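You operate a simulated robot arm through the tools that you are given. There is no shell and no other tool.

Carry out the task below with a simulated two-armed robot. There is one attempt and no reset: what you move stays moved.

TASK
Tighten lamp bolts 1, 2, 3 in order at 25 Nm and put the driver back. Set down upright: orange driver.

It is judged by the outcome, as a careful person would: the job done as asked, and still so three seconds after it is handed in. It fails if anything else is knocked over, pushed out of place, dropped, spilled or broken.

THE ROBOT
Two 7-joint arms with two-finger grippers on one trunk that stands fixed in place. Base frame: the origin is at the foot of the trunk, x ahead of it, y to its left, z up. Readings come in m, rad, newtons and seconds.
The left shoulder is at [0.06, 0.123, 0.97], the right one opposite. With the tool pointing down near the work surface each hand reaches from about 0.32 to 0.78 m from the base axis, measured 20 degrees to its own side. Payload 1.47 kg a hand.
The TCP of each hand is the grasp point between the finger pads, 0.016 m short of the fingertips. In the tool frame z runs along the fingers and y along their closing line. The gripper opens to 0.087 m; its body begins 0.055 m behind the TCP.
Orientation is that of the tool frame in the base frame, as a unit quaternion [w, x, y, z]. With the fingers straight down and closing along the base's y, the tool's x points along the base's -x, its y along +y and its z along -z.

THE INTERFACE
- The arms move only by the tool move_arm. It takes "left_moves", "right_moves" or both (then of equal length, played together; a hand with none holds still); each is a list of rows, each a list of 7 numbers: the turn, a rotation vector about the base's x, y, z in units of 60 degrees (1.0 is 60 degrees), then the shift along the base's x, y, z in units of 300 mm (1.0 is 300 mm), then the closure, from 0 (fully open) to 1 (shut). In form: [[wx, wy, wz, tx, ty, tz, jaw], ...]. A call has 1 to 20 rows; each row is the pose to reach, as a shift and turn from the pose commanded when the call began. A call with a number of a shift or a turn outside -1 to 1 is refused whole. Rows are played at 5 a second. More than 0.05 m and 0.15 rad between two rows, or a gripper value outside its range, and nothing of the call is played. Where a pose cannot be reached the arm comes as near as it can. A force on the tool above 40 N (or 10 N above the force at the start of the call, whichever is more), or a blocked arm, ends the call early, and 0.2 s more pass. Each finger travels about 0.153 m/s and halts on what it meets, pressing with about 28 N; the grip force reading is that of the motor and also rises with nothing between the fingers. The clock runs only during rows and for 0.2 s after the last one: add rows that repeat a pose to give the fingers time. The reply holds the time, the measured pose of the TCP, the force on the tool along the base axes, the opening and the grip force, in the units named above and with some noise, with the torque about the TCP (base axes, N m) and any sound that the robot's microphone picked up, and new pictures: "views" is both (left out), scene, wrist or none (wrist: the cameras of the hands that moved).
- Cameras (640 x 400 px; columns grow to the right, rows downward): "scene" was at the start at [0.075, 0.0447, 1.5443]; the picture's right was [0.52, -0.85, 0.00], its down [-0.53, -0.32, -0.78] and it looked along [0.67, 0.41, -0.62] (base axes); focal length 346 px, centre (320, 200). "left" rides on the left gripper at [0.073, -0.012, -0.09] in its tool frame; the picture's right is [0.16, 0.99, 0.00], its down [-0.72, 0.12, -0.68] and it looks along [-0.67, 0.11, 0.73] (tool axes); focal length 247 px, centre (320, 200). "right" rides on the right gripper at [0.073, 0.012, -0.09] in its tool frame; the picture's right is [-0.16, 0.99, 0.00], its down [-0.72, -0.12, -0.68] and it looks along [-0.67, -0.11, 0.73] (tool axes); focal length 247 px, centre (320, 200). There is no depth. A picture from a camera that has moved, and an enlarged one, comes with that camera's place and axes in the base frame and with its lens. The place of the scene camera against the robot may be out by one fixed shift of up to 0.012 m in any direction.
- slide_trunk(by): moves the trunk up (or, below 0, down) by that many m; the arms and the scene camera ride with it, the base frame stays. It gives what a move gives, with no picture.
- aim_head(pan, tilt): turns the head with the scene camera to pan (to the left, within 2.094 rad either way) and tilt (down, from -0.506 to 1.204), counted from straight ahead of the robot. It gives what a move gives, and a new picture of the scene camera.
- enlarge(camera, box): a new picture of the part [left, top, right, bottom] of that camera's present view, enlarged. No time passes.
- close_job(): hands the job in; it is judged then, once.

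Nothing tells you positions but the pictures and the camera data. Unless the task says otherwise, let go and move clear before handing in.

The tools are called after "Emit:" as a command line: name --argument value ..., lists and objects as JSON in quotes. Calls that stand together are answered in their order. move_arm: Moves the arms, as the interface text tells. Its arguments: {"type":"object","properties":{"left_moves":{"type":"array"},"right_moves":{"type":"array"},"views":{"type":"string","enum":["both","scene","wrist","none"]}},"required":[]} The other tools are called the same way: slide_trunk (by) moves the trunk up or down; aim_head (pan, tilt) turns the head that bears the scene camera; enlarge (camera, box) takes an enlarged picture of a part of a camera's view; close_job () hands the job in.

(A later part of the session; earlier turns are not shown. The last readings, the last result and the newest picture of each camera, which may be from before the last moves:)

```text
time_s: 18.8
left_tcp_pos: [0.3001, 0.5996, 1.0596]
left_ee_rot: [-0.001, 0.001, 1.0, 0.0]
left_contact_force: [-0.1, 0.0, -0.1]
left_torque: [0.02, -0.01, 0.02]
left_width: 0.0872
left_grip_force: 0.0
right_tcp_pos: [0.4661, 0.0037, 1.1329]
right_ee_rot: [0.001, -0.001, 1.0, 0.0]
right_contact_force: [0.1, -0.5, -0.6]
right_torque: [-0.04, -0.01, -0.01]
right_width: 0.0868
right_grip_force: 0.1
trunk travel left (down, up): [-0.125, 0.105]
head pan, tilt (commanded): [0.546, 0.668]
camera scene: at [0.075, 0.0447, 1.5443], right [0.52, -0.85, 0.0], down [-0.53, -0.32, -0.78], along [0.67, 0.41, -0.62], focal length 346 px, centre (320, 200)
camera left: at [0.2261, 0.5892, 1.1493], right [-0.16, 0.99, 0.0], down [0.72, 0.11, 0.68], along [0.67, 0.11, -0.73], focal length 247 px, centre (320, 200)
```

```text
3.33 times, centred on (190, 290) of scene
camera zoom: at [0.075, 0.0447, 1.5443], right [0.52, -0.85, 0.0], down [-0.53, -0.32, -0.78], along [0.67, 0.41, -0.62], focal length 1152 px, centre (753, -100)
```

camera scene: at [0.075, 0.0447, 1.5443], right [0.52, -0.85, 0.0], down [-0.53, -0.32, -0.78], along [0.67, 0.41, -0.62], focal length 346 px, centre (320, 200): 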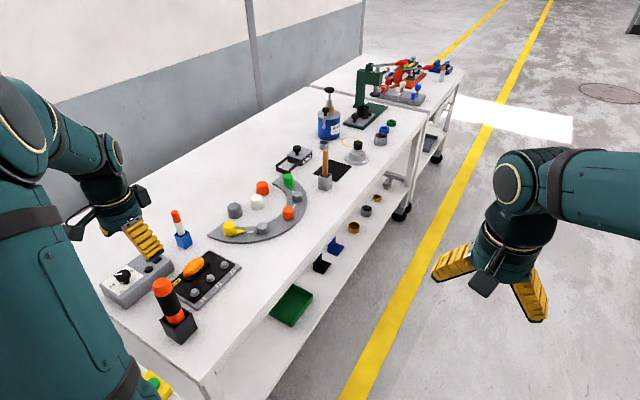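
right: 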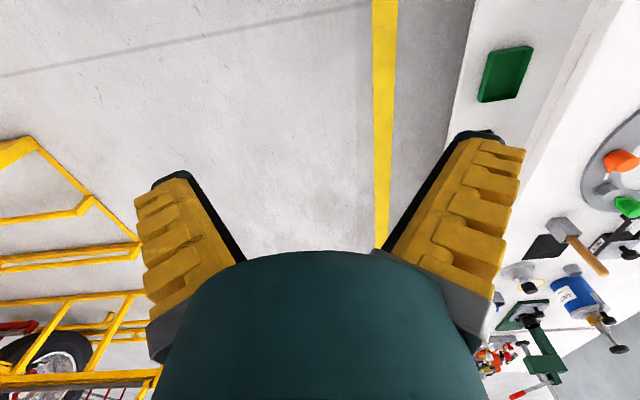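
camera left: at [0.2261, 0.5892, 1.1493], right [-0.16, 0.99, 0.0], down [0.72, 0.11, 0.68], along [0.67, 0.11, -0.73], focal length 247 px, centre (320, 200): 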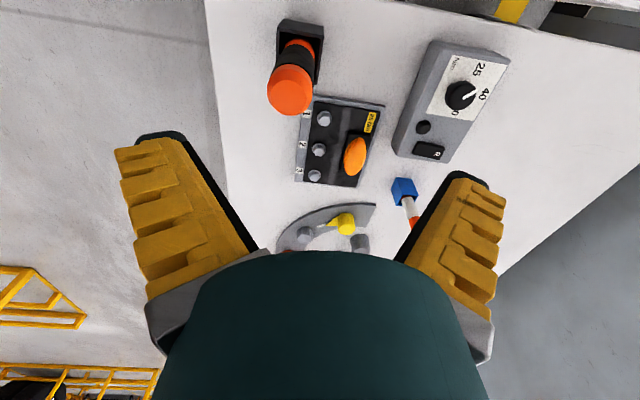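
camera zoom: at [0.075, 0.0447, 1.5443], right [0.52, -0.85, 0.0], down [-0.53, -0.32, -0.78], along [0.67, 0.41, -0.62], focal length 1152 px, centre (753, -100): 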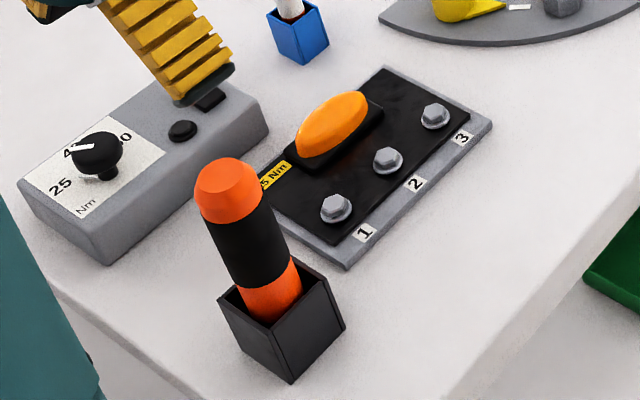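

The driver stands upright with its cap top at about (0.304, 0.578, 0.94). I'll centre the open fingers above it and check the alignment.

Emit:
move_arm --left_moves '[[0, 0, 0, 0.007, -0.035, -0.03, 0], [0, 0, 0, 0.013, -0.073, -0.08, 0], [0, 0, 0, 0.013, -0.073, -0.08, 0]]' --views "both"

Emit:
enlarge --camera "left" --box '[240, 20, 400, 140]'

Emit:
enlarge --camera "scene" --box '[110, 230, 270, 350]'

```text
time_s: 19.6
left_tcp_pos: [0.3049, 0.5791, 1.0351]
left_ee_rot: [0.001, 0.001, 1.0, 0.001]
left_contact_force: [0.4, 0.3, -1.0]
left_torque: [0.0, 0.0, 0.04]
left_width: 0.0867
left_grip_force: 0.1
right_tcp_pos: [0.4646, 0.0024, 1.1325]
right_ee_rot: [0.0, 0.0, 1.0, 0.0]
right_contact_force: [0.0, -0.2, -0.2]
right_torque: [0.02, -0.03, 0.01]
right_width: 0.0869
right_grip_force: 0.1
trunk travel left (down, up): [-0.125, 0.105]
head pan, tilt (commanded): [0.546, 0.668]
camera scene: at [0.0748, 0.0446, 1.5443], right [0.52, -0.85, 0.0], down [-0.53, -0.32, -0.78], along [0.67, 0.41, -0.62], focal length 346 px, centre (320, 200)
camera left: at [0.2298, 0.5671, 1.1246], right [-0.16, 0.99, 0.0], down [0.72, 0.11, 0.68], along [0.67, 0.11, -0.73], focal length 247 px, centre (320, 200)
```

scene: 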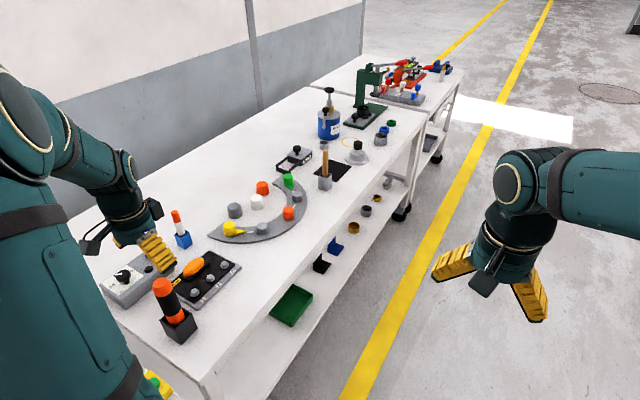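
left: 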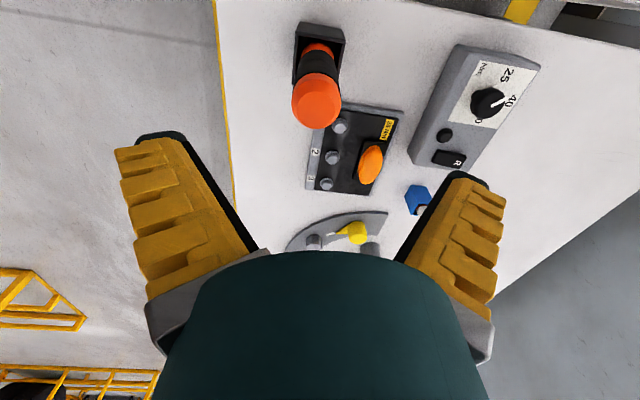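

```text
3.33 times, centred on (320, 80) of left
camera zoom: at [0.2298, 0.5671, 1.1246], right [-0.16, 0.99, 0.0], down [0.72, 0.11, 0.68], along [0.67, 0.11, -0.73], focal length 823 px, centre (320, 600)
```

zoom: 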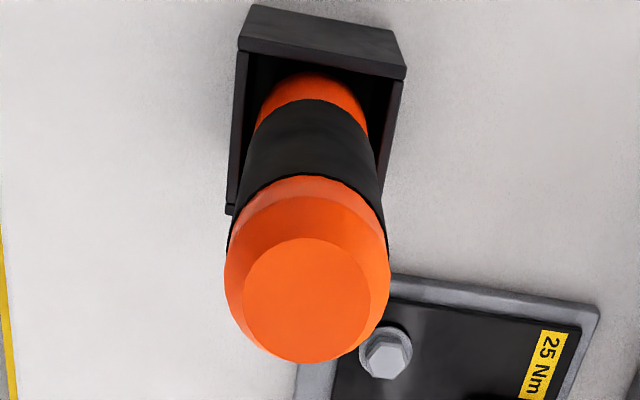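

```text
3.33 times, centred on (190, 290) of scene
camera zoom: at [0.0748, 0.0446, 1.5443], right [0.52, -0.85, 0.0], down [-0.53, -0.32, -0.78], along [0.67, 0.41, -0.62], focal length 1152 px, centre (753, -100)
```

zoom: 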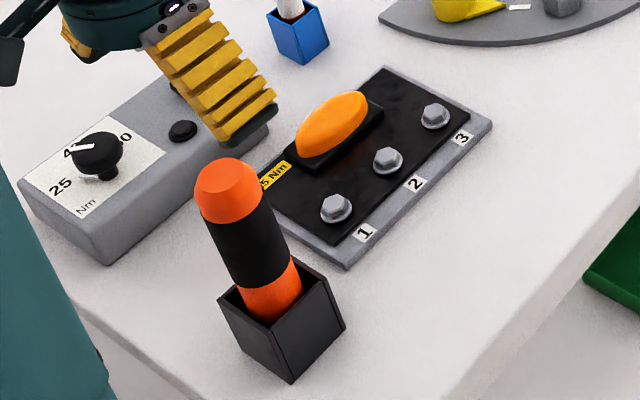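

The driver's axis works out nearer (0.310, 0.577) with the top at about 0.93. I'll drop to just above the cap for a finer check before straddling it.

Emit:
move_arm --left_moves '[[0, 0, 0, 0.01, -0.002, -0.085, 0], [0, 0, 0, 0.02, -0.0033, -0.17, 0], [0, 0, 0, 0.02, -0.0033, -0.17, 0]]' --views "wrist"

Emit:
enlarge --camera "left" --box '[240, 60, 400, 180]'

```text
time_s: 20.4
left_tcp_pos: [0.3109, 0.5759, 0.9828]
left_ee_rot: [-0.001, 0.0, 1.0, 0.0]
left_contact_force: [1.1, 0.6, 0.4]
left_torque: [0.0, 0.03, 0.0]
left_width: 0.0869
left_grip_force: 0.1
right_tcp_pos: [0.4643, 0.003, 1.1321]
right_ee_rot: [-0.001, 0.001, 1.0, 0.0]
right_contact_force: [-0.2, -0.4, -0.5]
right_torque: [-0.01, -0.01, 0.01]
right_width: 0.0869
right_grip_force: 0.1
trunk travel left (down, up): [-0.125, 0.105]
head pan, tilt (commanded): [0.546, 0.668]
camera left: at [0.236, 0.5665, 1.0733], right [-0.16, 0.99, 0.0], down [0.72, 0.12, 0.68], along [0.67, 0.11, -0.73], focal length 247 px, centre (320, 200)
```

left: 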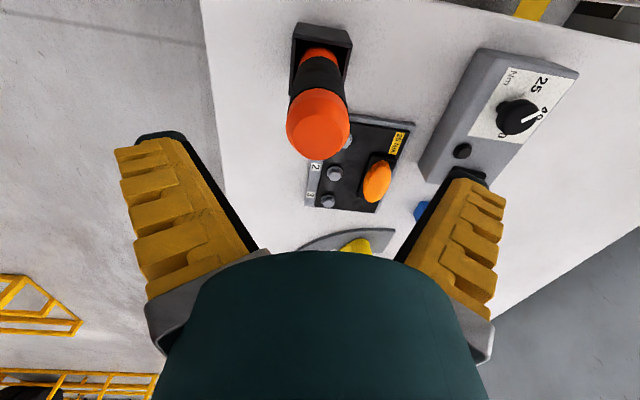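

```text
3.33 times, centred on (320, 120) of left
camera zoom: at [0.236, 0.5665, 1.0733], right [-0.16, 0.99, 0.0], down [0.72, 0.12, 0.68], along [0.67, 0.11, -0.73], focal length 823 px, centre (320, 467)
```

zoom: 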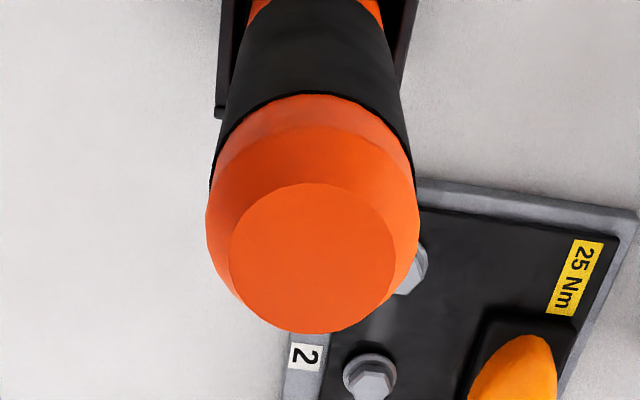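

The cap lies between the fingers along y; x and height are still uncertain by several millimetres. I'll lower the open fingers around the cap to settle it.

Emit:
move_arm --left_moves '[[0, 0, 0, -0.007, -0.007, -0.08, 0], [0, 0, 0, -0.007, -0.007, -0.15, 0], [0, 0, 0, -0.007, -0.007, -0.15, 0]]' --views "wrist"

Emit:
enlarge --camera "left" --box '[220, 80, 420, 260]'

Emit:
enlarge --camera "scene" --box '[110, 230, 270, 350]'

```text
time_s: 21.2
left_tcp_pos: [0.3085, 0.5743, 0.9398]
left_ee_rot: [-0.001, 0.0, 1.0, 0.001]
left_contact_force: [0.6, 0.2, 0.2]
left_torque: [0.0, 0.04, -0.01]
left_width: 0.087
left_grip_force: 0.0
right_tcp_pos: [0.4632, 0.0031, 1.1332]
right_ee_rot: [0.0, 0.0, 1.0, 0.0]
right_contact_force: [0.3, -0.4, 0.3]
right_torque: [0.01, 0.01, 0.02]
right_width: 0.0871
right_grip_force: 0.1
trunk travel left (down, up): [-0.125, 0.105]
head pan, tilt (commanded): [0.546, 0.668]
camera left: at [0.2339, 0.5641, 1.0288], right [-0.16, 0.99, 0.0], down [0.72, 0.12, 0.68], along [0.67, 0.11, -0.73], focal length 247 px, centre (320, 200)
```

left: 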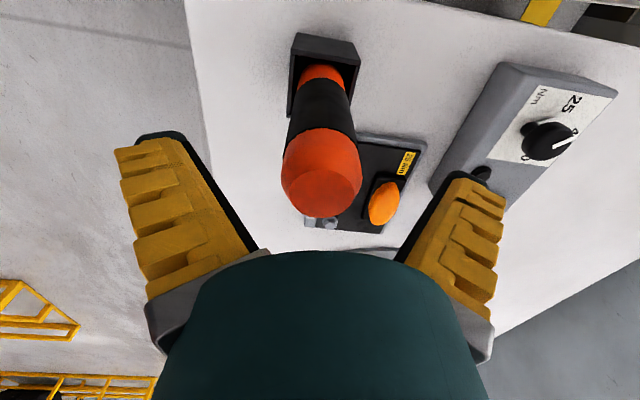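

```text
2.22 times, centred on (320, 170) of left
camera zoom: at [0.2339, 0.5641, 1.0288], right [-0.16, 0.99, 0.0], down [0.72, 0.12, 0.68], along [0.67, 0.11, -0.73], focal length 549 px, centre (320, 267)
```

zoom: 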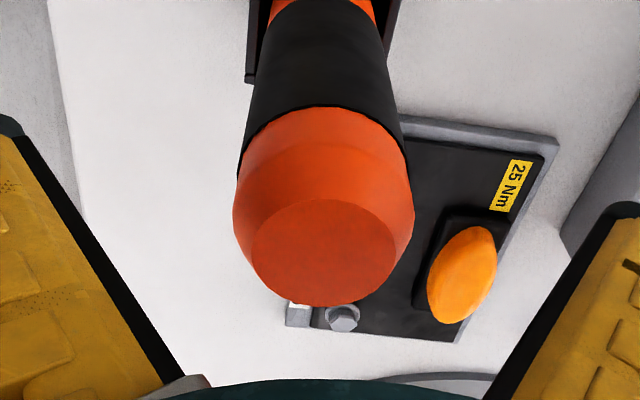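

```text
3.33 times, centred on (190, 290) of scene
camera zoom: at [0.0749, 0.0445, 1.5443], right [0.52, -0.85, 0.0], down [-0.53, -0.32, -0.78], along [0.67, 0.41, -0.62], focal length 1152 px, centre (753, -100)
```

zoom: 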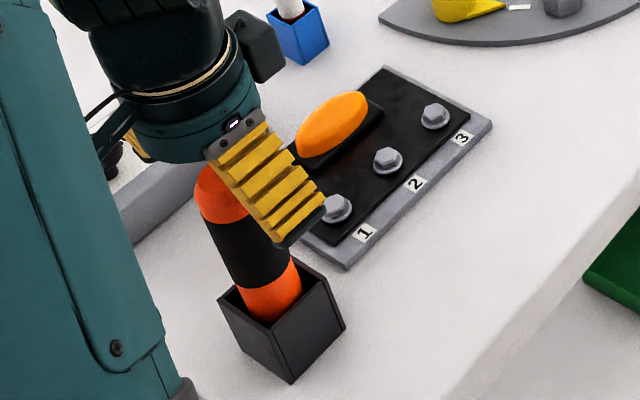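

Three views agree now: the driver's axis is at (0.3044, 0.575) with its top at z 0.950. I'll lower the hand to z 0.905 and close on the grip.

Emit:
move_arm --left_moves '[[0, 0, 0, -0.0113, 0, -0.06, 0], [0, 0, 0, -0.0113, 0, -0.1167, 0], [0, 0, 0, -0.0113, 0, -0.1167, 0]]' --views "none"

Emit:
move_arm --left_moves '[[0, 0, 0, 0, 0, 0, 0.3], [0, 0, 0, 0, 0, 0, 0.6], [0, 0, 0, 0, 0, 0, 0.9], [0, 0, 0, 0, 0, 0, 0.9]]' --views "both"

```text
time_s: 22.0
left_tcp_pos: [0.305, 0.575, 0.9037]
left_ee_rot: [0.0, 0.001, 1.0, 0.0]
left_contact_force: [-0.1, 0.6, -0.8]
left_torque: [-0.03, 0.0, 0.06]
left_width: 0.0871
left_grip_force: 0.0
right_tcp_pos: [0.4648, 0.0031, 1.1326]
right_ee_rot: [0.001, 0.0, 1.0, 0.001]
right_contact_force: [0.8, 0.4, -0.1]
right_torque: [0.0, 0.0, -0.02]
right_width: 0.0869
right_grip_force: 0.1
trunk travel left (down, up): [-0.125, 0.105]
head pan, tilt (commanded): [0.546, 0.668]
```

```text
time_s: 23.0
left_tcp_pos: [0.3043, 0.5742, 0.9054]
left_ee_rot: [0.0, 0.0, 1.0, 0.0]
left_contact_force: [0.9, 1.2, 1.5]
left_torque: [0.11, 0.06, -0.02]
left_width: 0.0385
left_grip_force: 28.3
right_tcp_pos: [0.4656, 0.0036, 1.1326]
right_ee_rot: [0.0, 0.0, 1.0, 0.0]
right_contact_force: [-0.6, -0.3, 0.2]
right_torque: [-0.03, 0.01, 0.03]
right_width: 0.0871
right_grip_force: 0.1
trunk travel left (down, up): [-0.125, 0.105]
head pan, tilt (commanded): [0.546, 0.668]
camera scene: at [0.0749, 0.0448, 1.5443], right [0.52, -0.85, 0.0], down [-0.53, -0.32, -0.78], along [0.67, 0.41, -0.62], focal length 346 px, centre (320, 200)
camera left: at [0.2309, 0.5641, 0.9939], right [-0.16, 0.99, 0.0], down [0.72, 0.12, 0.68], along [0.67, 0.11, -0.73], focal length 247 px, centre (320, 200)
```

scene: 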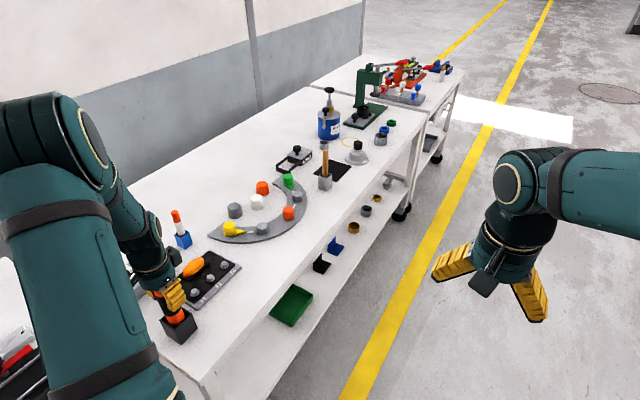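
left: 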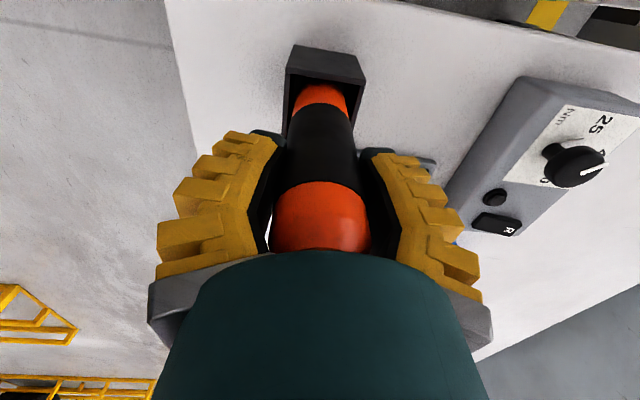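

The driver is held at 38.5 mm, and I place the bolts at x 0.392, 0.447 and 0.503, y 0.622, tops near z 0.783. I'll lift it straight up out of the holder.

Emit:
move_arm --left_moves '[[0, 0, 0, 0, 0, 0.05, 0.9], [0, 0, 0, 0, 0, 0.1, 0.9], [0, 0, 0, 0, 0, 0.16, 0.9], [0, 0, 0, 0, 0, 0.22, 0.9], [0, 0, 0, 0, 0, 0.28, 0.9], [0, 0, 0, 0, 0, 0.34, 0.9], [0, 0, 0, 0, 0, 0.4, 0.9], [0, 0, 0, 0, 0, 0.4, 0.9]]' --views "both"

Emit:
enlarge --camera "scene" --box '[110, 220, 270, 340]'

Emit:
enlarge --camera "left" --box '[240, 0, 440, 260]'

```text
time_s: 24.8
left_tcp_pos: [0.3046, 0.5741, 1.0245]
left_ee_rot: [0.001, -0.001, 1.0, 0.0]
left_contact_force: [0.6, 0.0, -5.3]
left_torque: [0.0, 0.0, -0.03]
left_width: 0.0369
left_grip_force: 27.7
right_tcp_pos: [0.4647, 0.0045, 1.1313]
right_ee_rot: [0.001, 0.0, 1.0, 0.0]
right_contact_force: [-1.1, 0.7, 0.0]
right_torque: [-0.05, -0.01, 0.0]
right_width: 0.0868
right_grip_force: 0.2
trunk travel left (down, up): [-0.125, 0.105]
head pan, tilt (commanded): [0.546, 0.668]
camera scene: at [0.0754, 0.0456, 1.5442], right [0.52, -0.85, 0.0], down [-0.53, -0.32, -0.78], along [0.67, 0.41, -0.62], focal length 346 px, centre (320, 200)
camera left: at [0.2313, 0.5646, 1.1146], right [-0.16, 0.99, 0.0], down [0.72, 0.12, 0.68], along [0.67, 0.11, -0.73], focal length 247 px, centre (320, 200)
```

scene: 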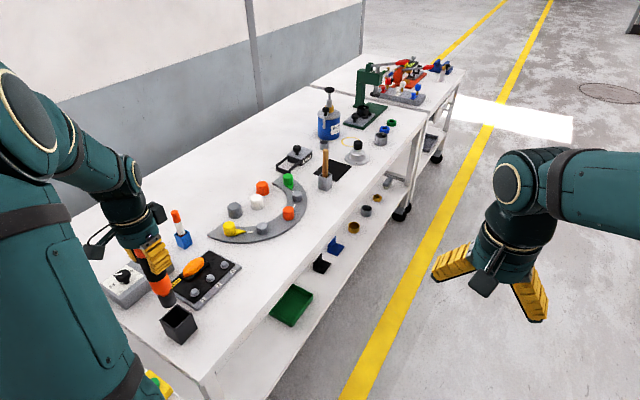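
left: 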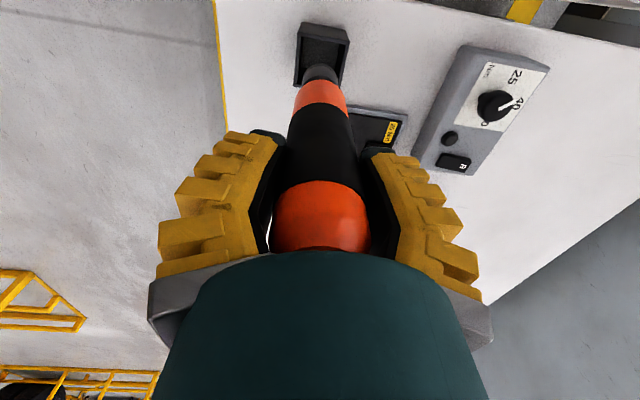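

```text
3.33 times, centred on (190, 280) of scene
camera zoom: at [0.0754, 0.0456, 1.5442], right [0.52, -0.85, 0.0], down [-0.53, -0.32, -0.78], along [0.67, 0.41, -0.62], focal length 1152 px, centre (753, -67)
```

zoom: 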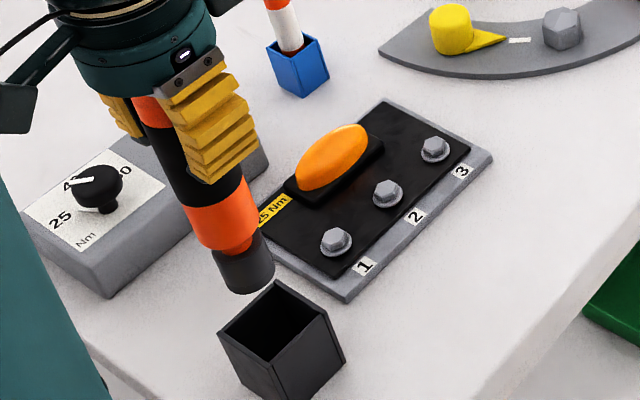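

```text
1.54 times, centred on (340, 130) of left
camera zoom: at [0.2313, 0.5646, 1.1146], right [-0.16, 0.99, 0.0], down [0.72, 0.12, 0.68], along [0.67, 0.11, -0.73], focal length 380 px, centre (289, 308)
```

zoom: 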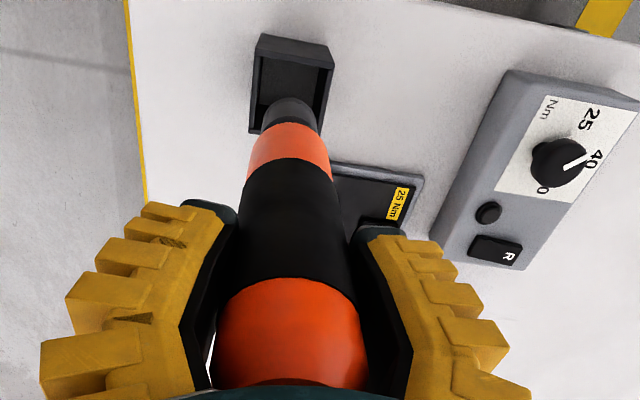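

The driver is out, with a grey socket at its foot about 0.15 m below the grasp point, and it weighs about 5 N. I'll carry it over bolt 1 at this height and check the alignment.

Emit:
move_arm --left_moves '[[0, 0, 0, 0.05, 0.026, 0, 0.9], [0, 0, 0, 0.1, 0.052, 0, 0.9], [0, 0, 0, 0.15, 0.078, 0, 0.9], [0, 0, 0, 0.2, 0.104, 0, 0.9], [0, 0, 0, 0.25, 0.13, 0, 0.9], [0, 0, 0, 0.29, 0.154, 0, 0.9], [0, 0, 0, 0.29, 0.154, 0, 0.9]]' --views "none"

Emit:
move_arm --left_moves '[[0, 0, 0, 0, 0, -0.06, 0.9], [0, 0, 0, 0, 0, -0.12, 0.9], [0, 0, 0, 0, 0, -0.18, 0.9], [0, 0, 0, 0, 0, -0.18, 0.9]]' --views "both"

Emit:
enlarge --camera "scene" --box '[140, 200, 260, 320]'

Emit:
enlarge --camera "left" --box '[240, 20, 440, 180]'

```text
time_s: 26.4
left_tcp_pos: [0.3923, 0.6203, 1.0254]
left_ee_rot: [0.0, 0.0, 1.0, 0.0]
left_contact_force: [-0.4, 0.3, -5.3]
left_torque: [0.01, 0.01, 0.01]
left_width: 0.0357
left_grip_force: 27.7
right_tcp_pos: [0.4651, 0.0036, 1.1343]
right_ee_rot: [0.0, 0.0, 1.0, 0.0]
right_contact_force: [0.6, -0.4, 0.4]
right_torque: [0.0, -0.02, -0.03]
right_width: 0.087
right_grip_force: 0.0
trunk travel left (down, up): [-0.125, 0.105]
head pan, tilt (commanded): [0.546, 0.668]
```

```text
time_s: 27.4
left_tcp_pos: [0.3922, 0.6203, 0.9704]
left_ee_rot: [0.001, 0.0, 1.0, 0.0]
left_contact_force: [0.6, -0.7, -5.0]
left_torque: [0.0, 0.0, 0.02]
left_width: 0.0354
left_grip_force: 27.8
right_tcp_pos: [0.4655, 0.0046, 1.1332]
right_ee_rot: [-0.001, 0.0, 1.0, 0.0]
right_contact_force: [-0.6, 0.7, 0.5]
right_torque: [0.02, 0.03, -0.01]
right_width: 0.087
right_grip_force: 0.0
trunk travel left (down, up): [-0.125, 0.105]
head pan, tilt (commanded): [0.546, 0.668]
camera scene: at [0.0751, 0.0449, 1.5443], right [0.52, -0.85, 0.0], down [-0.53, -0.32, -0.78], along [0.67, 0.41, -0.62], focal length 346 px, centre (320, 200)
camera left: at [0.3181, 0.6105, 1.0601], right [-0.16, 0.99, 0.0], down [0.72, 0.12, 0.68], along [0.67, 0.11, -0.73], focal length 247 px, centre (320, 200)
```

scene: 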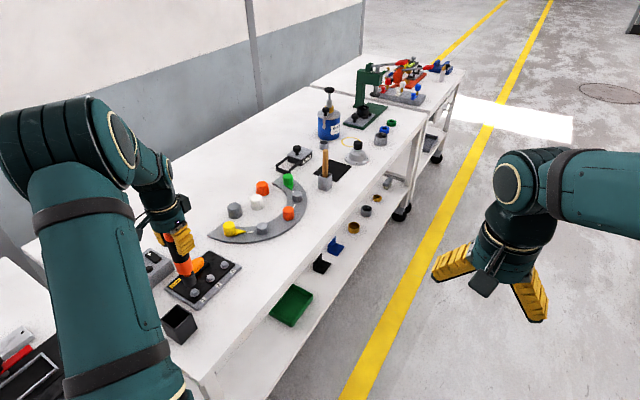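
left: 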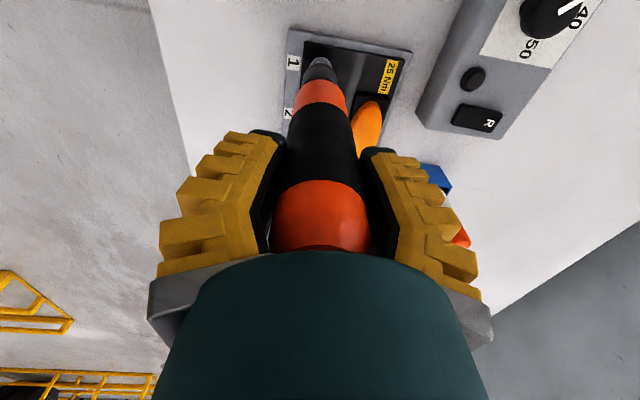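

```text
3.33 times, centred on (200, 260) of scene
camera zoom: at [0.0751, 0.0449, 1.5443], right [0.52, -0.85, 0.0], down [-0.53, -0.32, -0.78], along [0.67, 0.41, -0.62], focal length 1152 px, centre (720, 0)
```

zoom: 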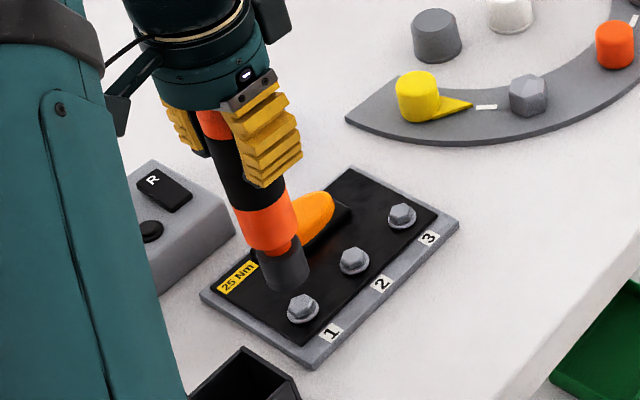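

```text
2.50 times, centred on (340, 100) of left
camera zoom: at [0.3181, 0.6105, 1.0601], right [-0.16, 0.99, 0.0], down [0.72, 0.12, 0.68], along [0.67, 0.11, -0.73], focal length 617 px, centre (270, 450)
```

zoom: 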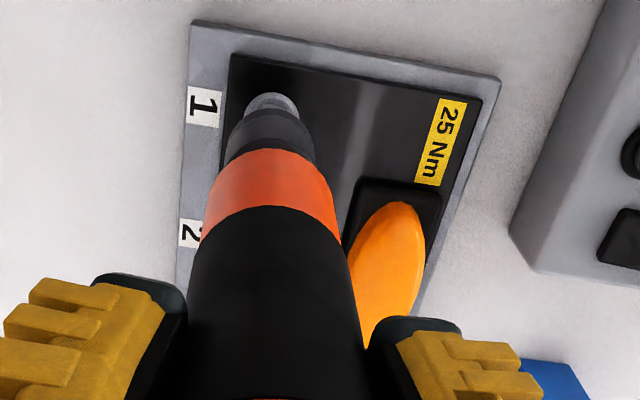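

The socket appears to be right over bolt 1, with the tip about 3 cm above it. I'll zoom in to check before lowering.

Emit:
enlarge --camera "left" --box '[290, 40, 370, 100]'

Emit:
enlarge --camera "scene" --box '[200, 255, 260, 315]'

Emit:
enlarge --camera "scene" --box '[170, 250, 230, 310]'

```text
6.67 times, centred on (330, 70) of left
camera zoom: at [0.3181, 0.6105, 1.0601], right [-0.16, 0.99, 0.0], down [0.72, 0.12, 0.68], along [0.67, 0.11, -0.73], focal length 1646 px, centre (253, 1067)
```

zoom: 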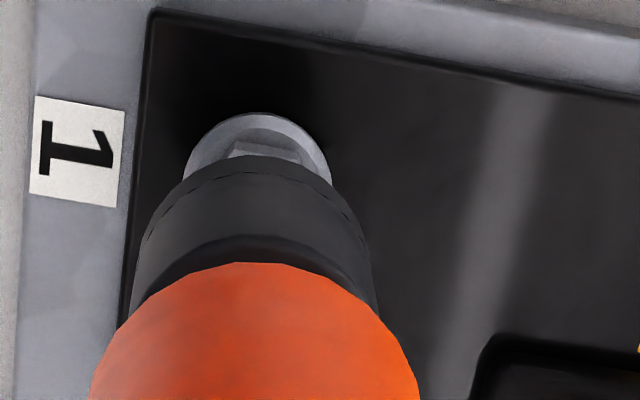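

```text
6.67 times, centred on (230, 285) of scene
camera zoom: at [0.0751, 0.0449, 1.5443], right [0.52, -0.85, 0.0], down [-0.53, -0.32, -0.78], along [0.67, 0.41, -0.62], focal length 2303 px, centre (920, -367)
```

zoom: 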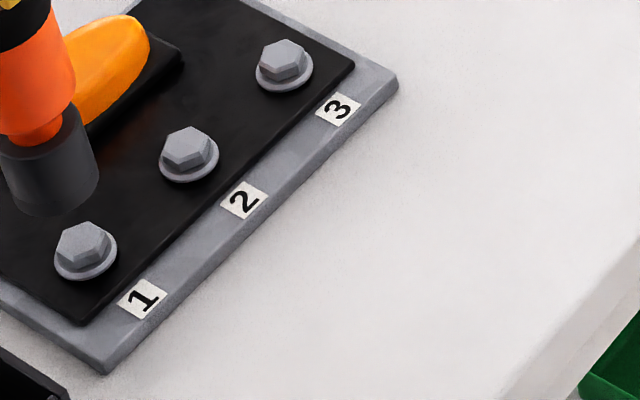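

```text
6.67 times, centred on (200, 280) of scene
camera zoom: at [0.0751, 0.0449, 1.5443], right [0.52, -0.85, 0.0], down [-0.53, -0.32, -0.78], along [0.67, 0.41, -0.62], focal length 2303 px, centre (1120, -333)
```

zoom: 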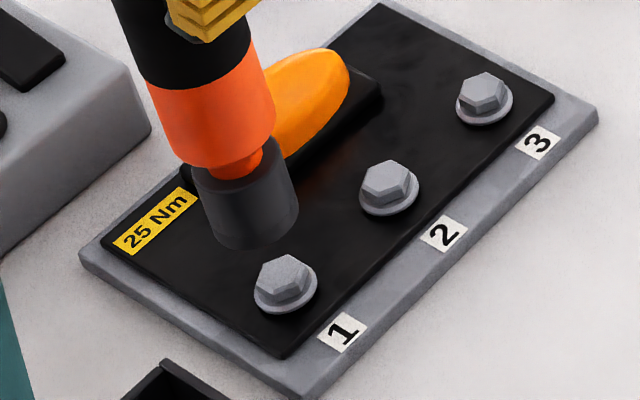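

The socket is within about 3 mm of bolt 1's axis and about 3 cm above it. I'll nudge it slightly and lower it 2 cm for a closer look.

Emit:
move_arm --left_moves '[[0, 0, 0, 0.006, 0.002, -0.035, 0.9], [0, 0, 0, 0.006, 0.002, -0.07, 0.9], [0, 0, 0, 0.006, 0.002, -0.07, 0.9]]' --views "both"

Emit:
enlarge --camera "left" --box '[290, 40, 370, 100]'

Emit:
enlarge --camera "scene" --box '[170, 250, 230, 310]'

```text
time_s: 28.2
left_tcp_pos: [0.3945, 0.6224, 0.9495]
left_ee_rot: [0.0, 0.001, 1.0, 0.0]
left_contact_force: [1.2, -0.1, -5.7]
left_torque: [0.02, 0.03, 0.02]
left_width: 0.0351
left_grip_force: 28.1
right_tcp_pos: [0.4647, 0.0035, 1.1328]
right_ee_rot: [0.0, -0.001, 1.0, 0.0]
right_contact_force: [0.1, 0.8, -0.1]
right_torque: [0.02, -0.01, 0.01]
right_width: 0.087
right_grip_force: 0.1
trunk travel left (down, up): [-0.125, 0.105]
head pan, tilt (commanded): [0.546, 0.668]
camera scene: at [0.0752, 0.0451, 1.5442], right [0.52, -0.85, 0.0], down [-0.53, -0.32, -0.78], along [0.67, 0.41, -0.62], focal length 346 px, centre (320, 200)
camera left: at [0.3198, 0.6115, 1.0384], right [-0.16, 0.99, 0.0], down [0.72, 0.12, 0.68], along [0.67, 0.11, -0.73], focal length 247 px, centre (320, 200)
```

scene: 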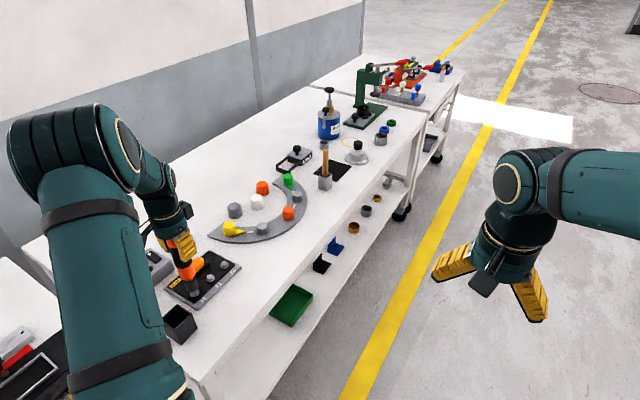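
left: 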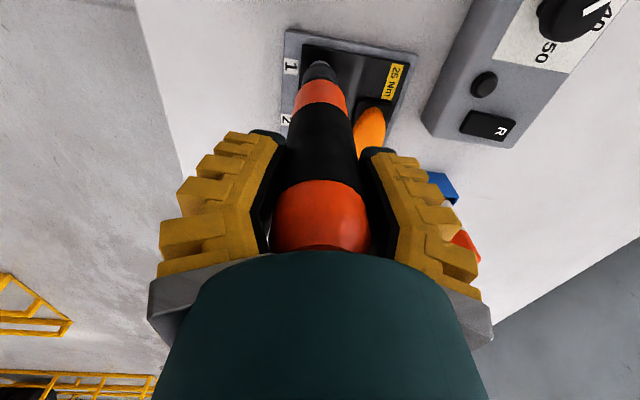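

```text
6.67 times, centred on (330, 70) of left
camera zoom: at [0.3198, 0.6115, 1.0384], right [-0.16, 0.99, 0.0], down [0.72, 0.12, 0.68], along [0.67, 0.11, -0.73], focal length 1646 px, centre (253, 1067)
```

zoom: 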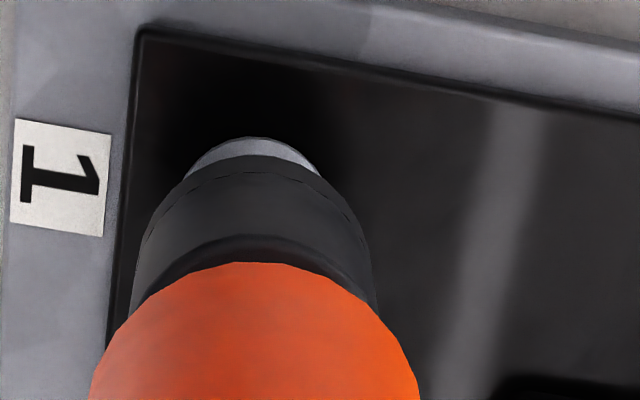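

```text
6.67 times, centred on (200, 280) of scene
camera zoom: at [0.0752, 0.0451, 1.5442], right [0.52, -0.85, 0.0], down [-0.53, -0.32, -0.78], along [0.67, 0.41, -0.62], focal length 2303 px, centre (1120, -333)
```

zoom: 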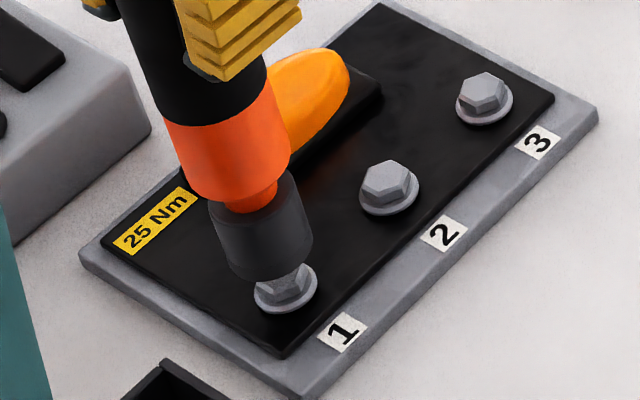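

The socket and bolt 1 line up within a couple of millimetres. I'll lower it in small steps onto the bolt and watch the force.

Emit:
move_arm --left_moves '[[0, 0, 0, 0.002, 0, -0.013, 0.9], [0, 0, 0, 0.002, 0, -0.026, 0.9], [0, 0, 0, 0.002, 0, -0.04, 0.9], [0, 0, 0, 0.002, 0, -0.04, 0.9]]' --views "both"

Emit:
enlarge --camera "scene" --box '[170, 250, 230, 310]'

```text
time_s: 29.2
left_tcp_pos: [0.394, 0.6213, 0.9377]
left_ee_rot: [0.0, 0.0, 1.0, 0.0]
left_contact_force: [-1.0, 0.5, -5.6]
left_torque: [-0.04, -0.03, 0.0]
left_width: 0.0347
left_grip_force: 27.8
right_tcp_pos: [0.4648, 0.0039, 1.133]
right_ee_rot: [0.001, -0.001, 1.0, 0.001]
right_contact_force: [-0.5, 0.6, -0.5]
right_torque: [-0.01, 0.02, -0.01]
right_width: 0.087
right_grip_force: 0.1
trunk travel left (down, up): [-0.125, 0.105]
head pan, tilt (commanded): [0.546, 0.668]
camera scene: at [0.0752, 0.0452, 1.5442], right [0.52, -0.85, 0.0], down [-0.53, -0.32, -0.78], along [0.67, 0.41, -0.62], focal length 346 px, centre (320, 200)
camera left: at [0.32, 0.6115, 1.0269], right [-0.16, 0.99, 0.0], down [0.72, 0.12, 0.68], along [0.67, 0.11, -0.73], focal length 247 px, centre (320, 200)
```

scene: 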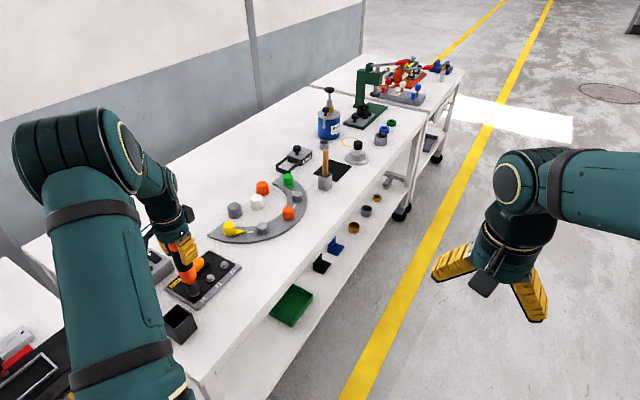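
left: 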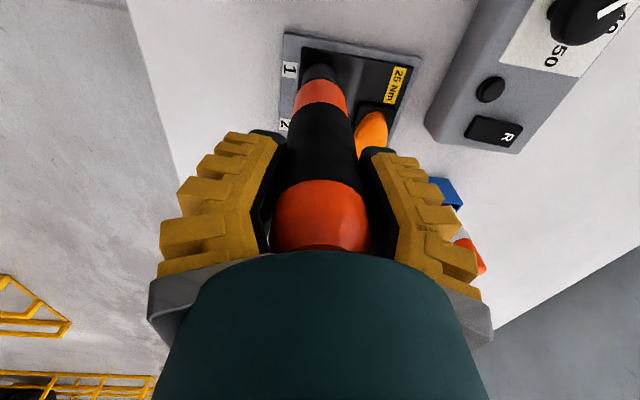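

```text
6.67 times, centred on (200, 280) of scene
camera zoom: at [0.0752, 0.0452, 1.5442], right [0.52, -0.85, 0.0], down [-0.53, -0.32, -0.78], along [0.67, 0.41, -0.62], focal length 2303 px, centre (1120, -333)
```

zoom: 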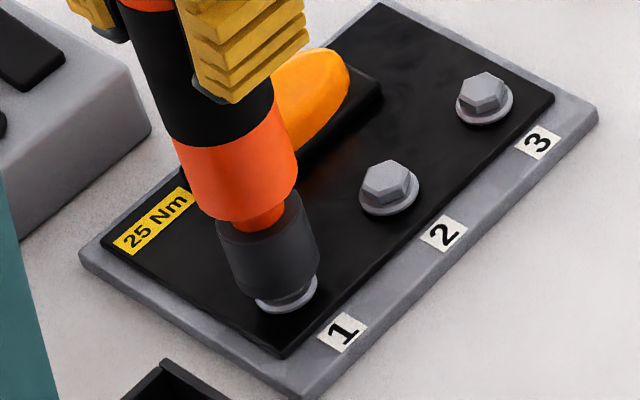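

The socket now surrounds the bolt head with no contact force yet. I'll keep lowering slowly until it seats.

Emit:
move_arm --left_moves '[[0, 0, 0, 0, 0, -0.007, 0.9], [0, 0, 0, 0, 0, -0.014, 0.9], [0, 0, 0, 0, 0, -0.021, 0.9], [0, 0, 0, 0, 0, -0.028, 0.9], [0, 0, 0, 0, 0, -0.028, 0.9]]' --views "both"

Emit:
enlarge --camera "scene" --box '[170, 250, 230, 310]'

```text
time_s: 30.4
left_tcp_pos: [0.3945, 0.6206, 0.9293]
left_ee_rot: [0.0, 0.0, 1.0, 0.001]
left_contact_force: [-0.1, -0.8, -4.5]
left_torque: [0.02, 0.01, 0.01]
left_width: 0.0345
left_grip_force: 27.6
right_tcp_pos: [0.4645, 0.0037, 1.1321]
right_ee_rot: [0.0, 0.0, 1.0, 0.0]
right_contact_force: [0.3, 0.0, -1.0]
right_torque: [-0.01, 0.0, 0.01]
right_width: 0.0868
right_grip_force: 0.1
trunk travel left (down, up): [-0.125, 0.105]
head pan, tilt (commanded): [0.546, 0.668]
camera scene: at [0.0753, 0.0452, 1.5442], right [0.52, -0.85, 0.0], down [-0.53, -0.32, -0.78], along [0.67, 0.41, -0.62], focal length 346 px, centre (320, 200)
camera left: at [0.3202, 0.6112, 1.0186], right [-0.16, 0.99, 0.0], down [0.72, 0.12, 0.68], along [0.67, 0.11, -0.73], focal length 247 px, centre (320, 200)
```

scene: 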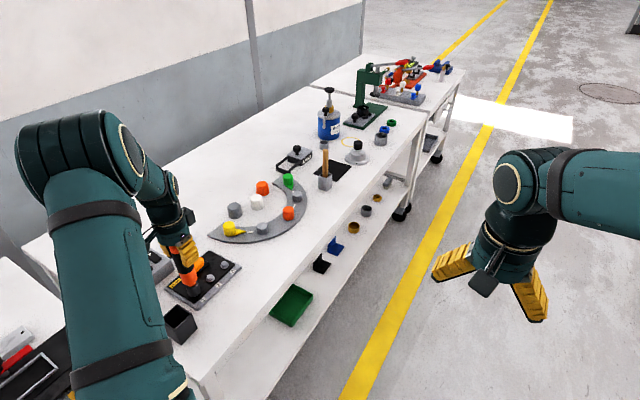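
left: 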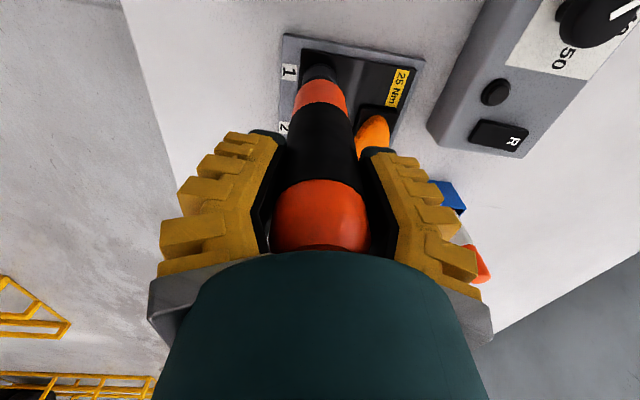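

```text
6.67 times, centred on (200, 280) of scene
camera zoom: at [0.0753, 0.0452, 1.5442], right [0.52, -0.85, 0.0], down [-0.53, -0.32, -0.78], along [0.67, 0.41, -0.62], focal length 2303 px, centre (1120, -333)
```

zoom: 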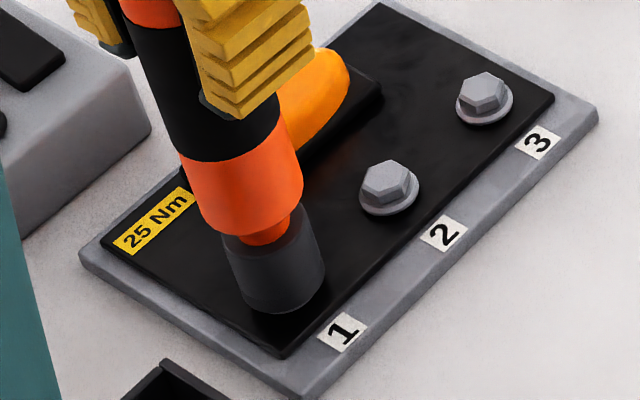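

The socket has covered the bolt head and still meets no resistance. I'll go down a few millimetres more until force builds.

Emit:
move_arm --left_moves '[[0, 0, 0, 0, 0, -0.006, 0.9], [0, 0, 0, 0, 0, -0.012, 0.9], [0, 0, 0, 0, 0, -0.018, 0.9], [0, 0, 0, 0, 0, -0.018, 0.9]]' --views "none"

```text
time_s: 31.4
left_tcp_pos: [0.3946, 0.6208, 0.9254]
left_ee_rot: [0.001, 0.001, 1.0, 0.001]
left_contact_force: [-2.6, 2.0, 17.9]
left_torque: [0.24, 0.36, -0.17]
left_width: 0.0344
left_grip_force: 27.7
right_tcp_pos: [0.464, 0.003, 1.1329]
right_ee_rot: [0.0, 0.0, 1.0, 0.001]
right_contact_force: [-0.3, 0.0, 0.3]
right_torque: [0.01, 0.02, 0.01]
right_width: 0.0871
right_grip_force: 0.0
trunk travel left (down, up): [-0.125, 0.105]
head pan, tilt (commanded): [0.546, 0.668]
```

It has seated: about 18 N pushes up on the tool at z 0.925. I'll hold the pressure for a second and listen for the driver.

Emit:
move_arm --left_moves '[[0, 0, 0, 0, 0, 0, 0.9], [0, 0, 0, 0, 0, 0, 0.9], [0, 0, 0, 0, 0, 0, 0.9], [0, 0, 0, 0, 0, 0, 0.9], [0, 0, 0, 0, 0, 0, 0.9]]' --views "both"

Emit:
enlarge --camera "scene" --box '[140, 230, 230, 310]'

```text
time_s: 32.6
left_tcp_pos: [0.3947, 0.621, 0.925]
left_ee_rot: [0.001, -0.001, 1.0, 0.001]
left_contact_force: [1.1, 1.4, 18.9]
left_torque: [0.22, -0.25, -0.15]
left_width: 0.0345
left_grip_force: 28.2
right_tcp_pos: [0.464, 0.0031, 1.1332]
right_ee_rot: [0.0, 0.0, 1.0, 0.0]
right_contact_force: [-0.3, 0.0, -0.1]
right_torque: [0.02, 0.05, -0.03]
right_width: 0.087
right_grip_force: 0.0
trunk travel left (down, up): [-0.125, 0.105]
head pan, tilt (commanded): [0.546, 0.668]
camera scene: at [0.074, 0.0432, 1.5444], right [0.52, -0.85, 0.0], down [-0.53, -0.32, -0.79], along [0.67, 0.41, -0.62], focal length 346 px, centre (320, 200)
camera left: at [0.3195, 0.6102, 1.0147], right [-0.16, 0.99, 0.0], down [0.72, 0.11, 0.68], along [0.67, 0.11, -0.73], focal length 247 px, centre (320, 200)
```

scene: 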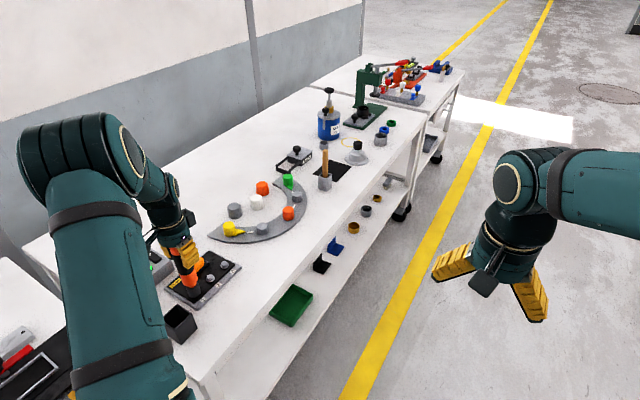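
left: 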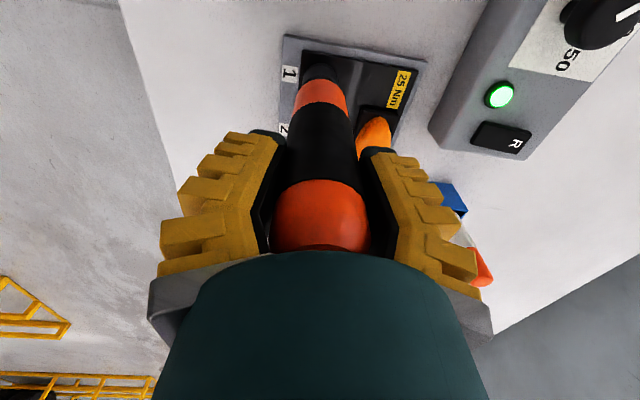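

```text
5.00 times, centred on (185, 270) of scene
camera zoom: at [0.074, 0.0432, 1.5444], right [0.52, -0.85, 0.0], down [-0.53, -0.32, -0.79], along [0.67, 0.41, -0.62], focal length 1727 px, centre (995, -150)
```

zoom: 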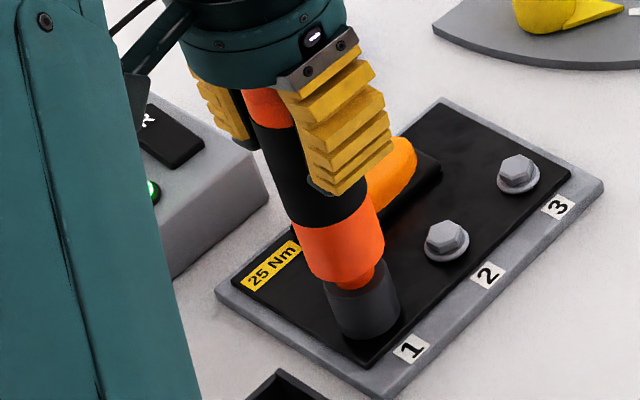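

The indicator on the box has turned green while I press on bolt 1. I'll hold a little longer to see whether it stays that way or anything else happens.

Emit:
move_arm --left_moves '[[0, 0, 0, 0, 0, 0, 0.9], [0, 0, 0, 0, 0, 0, 0.9], [0, 0, 0, 0, 0, 0, 0.9], [0, 0, 0, 0, 0, 0, 0.9], [0, 0, 0, 0, 0, 0, 0.9]]' --views "wrist"

Emit:
enlarge --camera "left" --box '[430, 0, 630, 170]'

```text
time_s: 33.8
left_tcp_pos: [0.3925, 0.6216, 0.9247]
left_ee_rot: [0.001, -0.001, 1.0, 0.0]
left_contact_force: [-2.9, -1.7, 14.1]
left_torque: [-0.16, 0.33, 0.01]
left_width: 0.0342
left_grip_force: 28.0
right_tcp_pos: [0.4634, 0.0021, 1.1321]
right_ee_rot: [-0.001, 0.0, 1.0, 0.001]
right_contact_force: [-0.8, -0.4, 0.3]
right_torque: [-0.03, -0.01, -0.02]
right_width: 0.0869
right_grip_force: 0.1
trunk travel left (down, up): [-0.125, 0.105]
head pan, tilt (commanded): [0.546, 0.668]
camera left: at [0.319, 0.6103, 1.0142], right [-0.16, 0.99, 0.0], down [0.72, 0.12, 0.68], along [0.67, 0.11, -0.73], focal length 247 px, centre (320, 200)
```

left: 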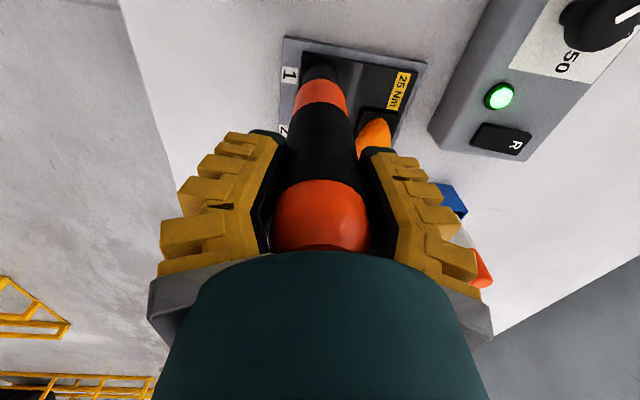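

```text
2.35 times, centred on (530, 85) of left
camera zoom: at [0.319, 0.6103, 1.0142], right [-0.16, 0.99, 0.0], down [0.72, 0.12, 0.68], along [0.67, 0.11, -0.73], focal length 581 px, centre (-174, 471)
```

zoom: 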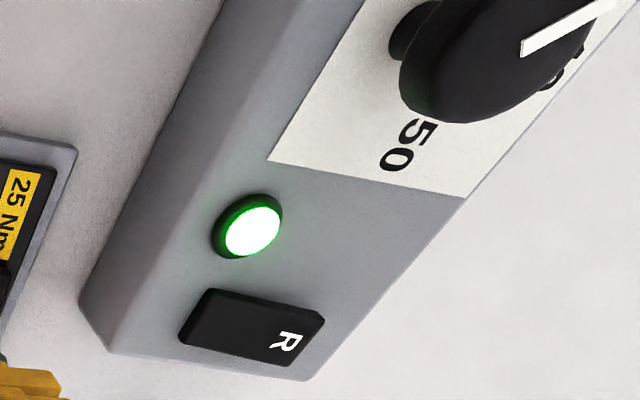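

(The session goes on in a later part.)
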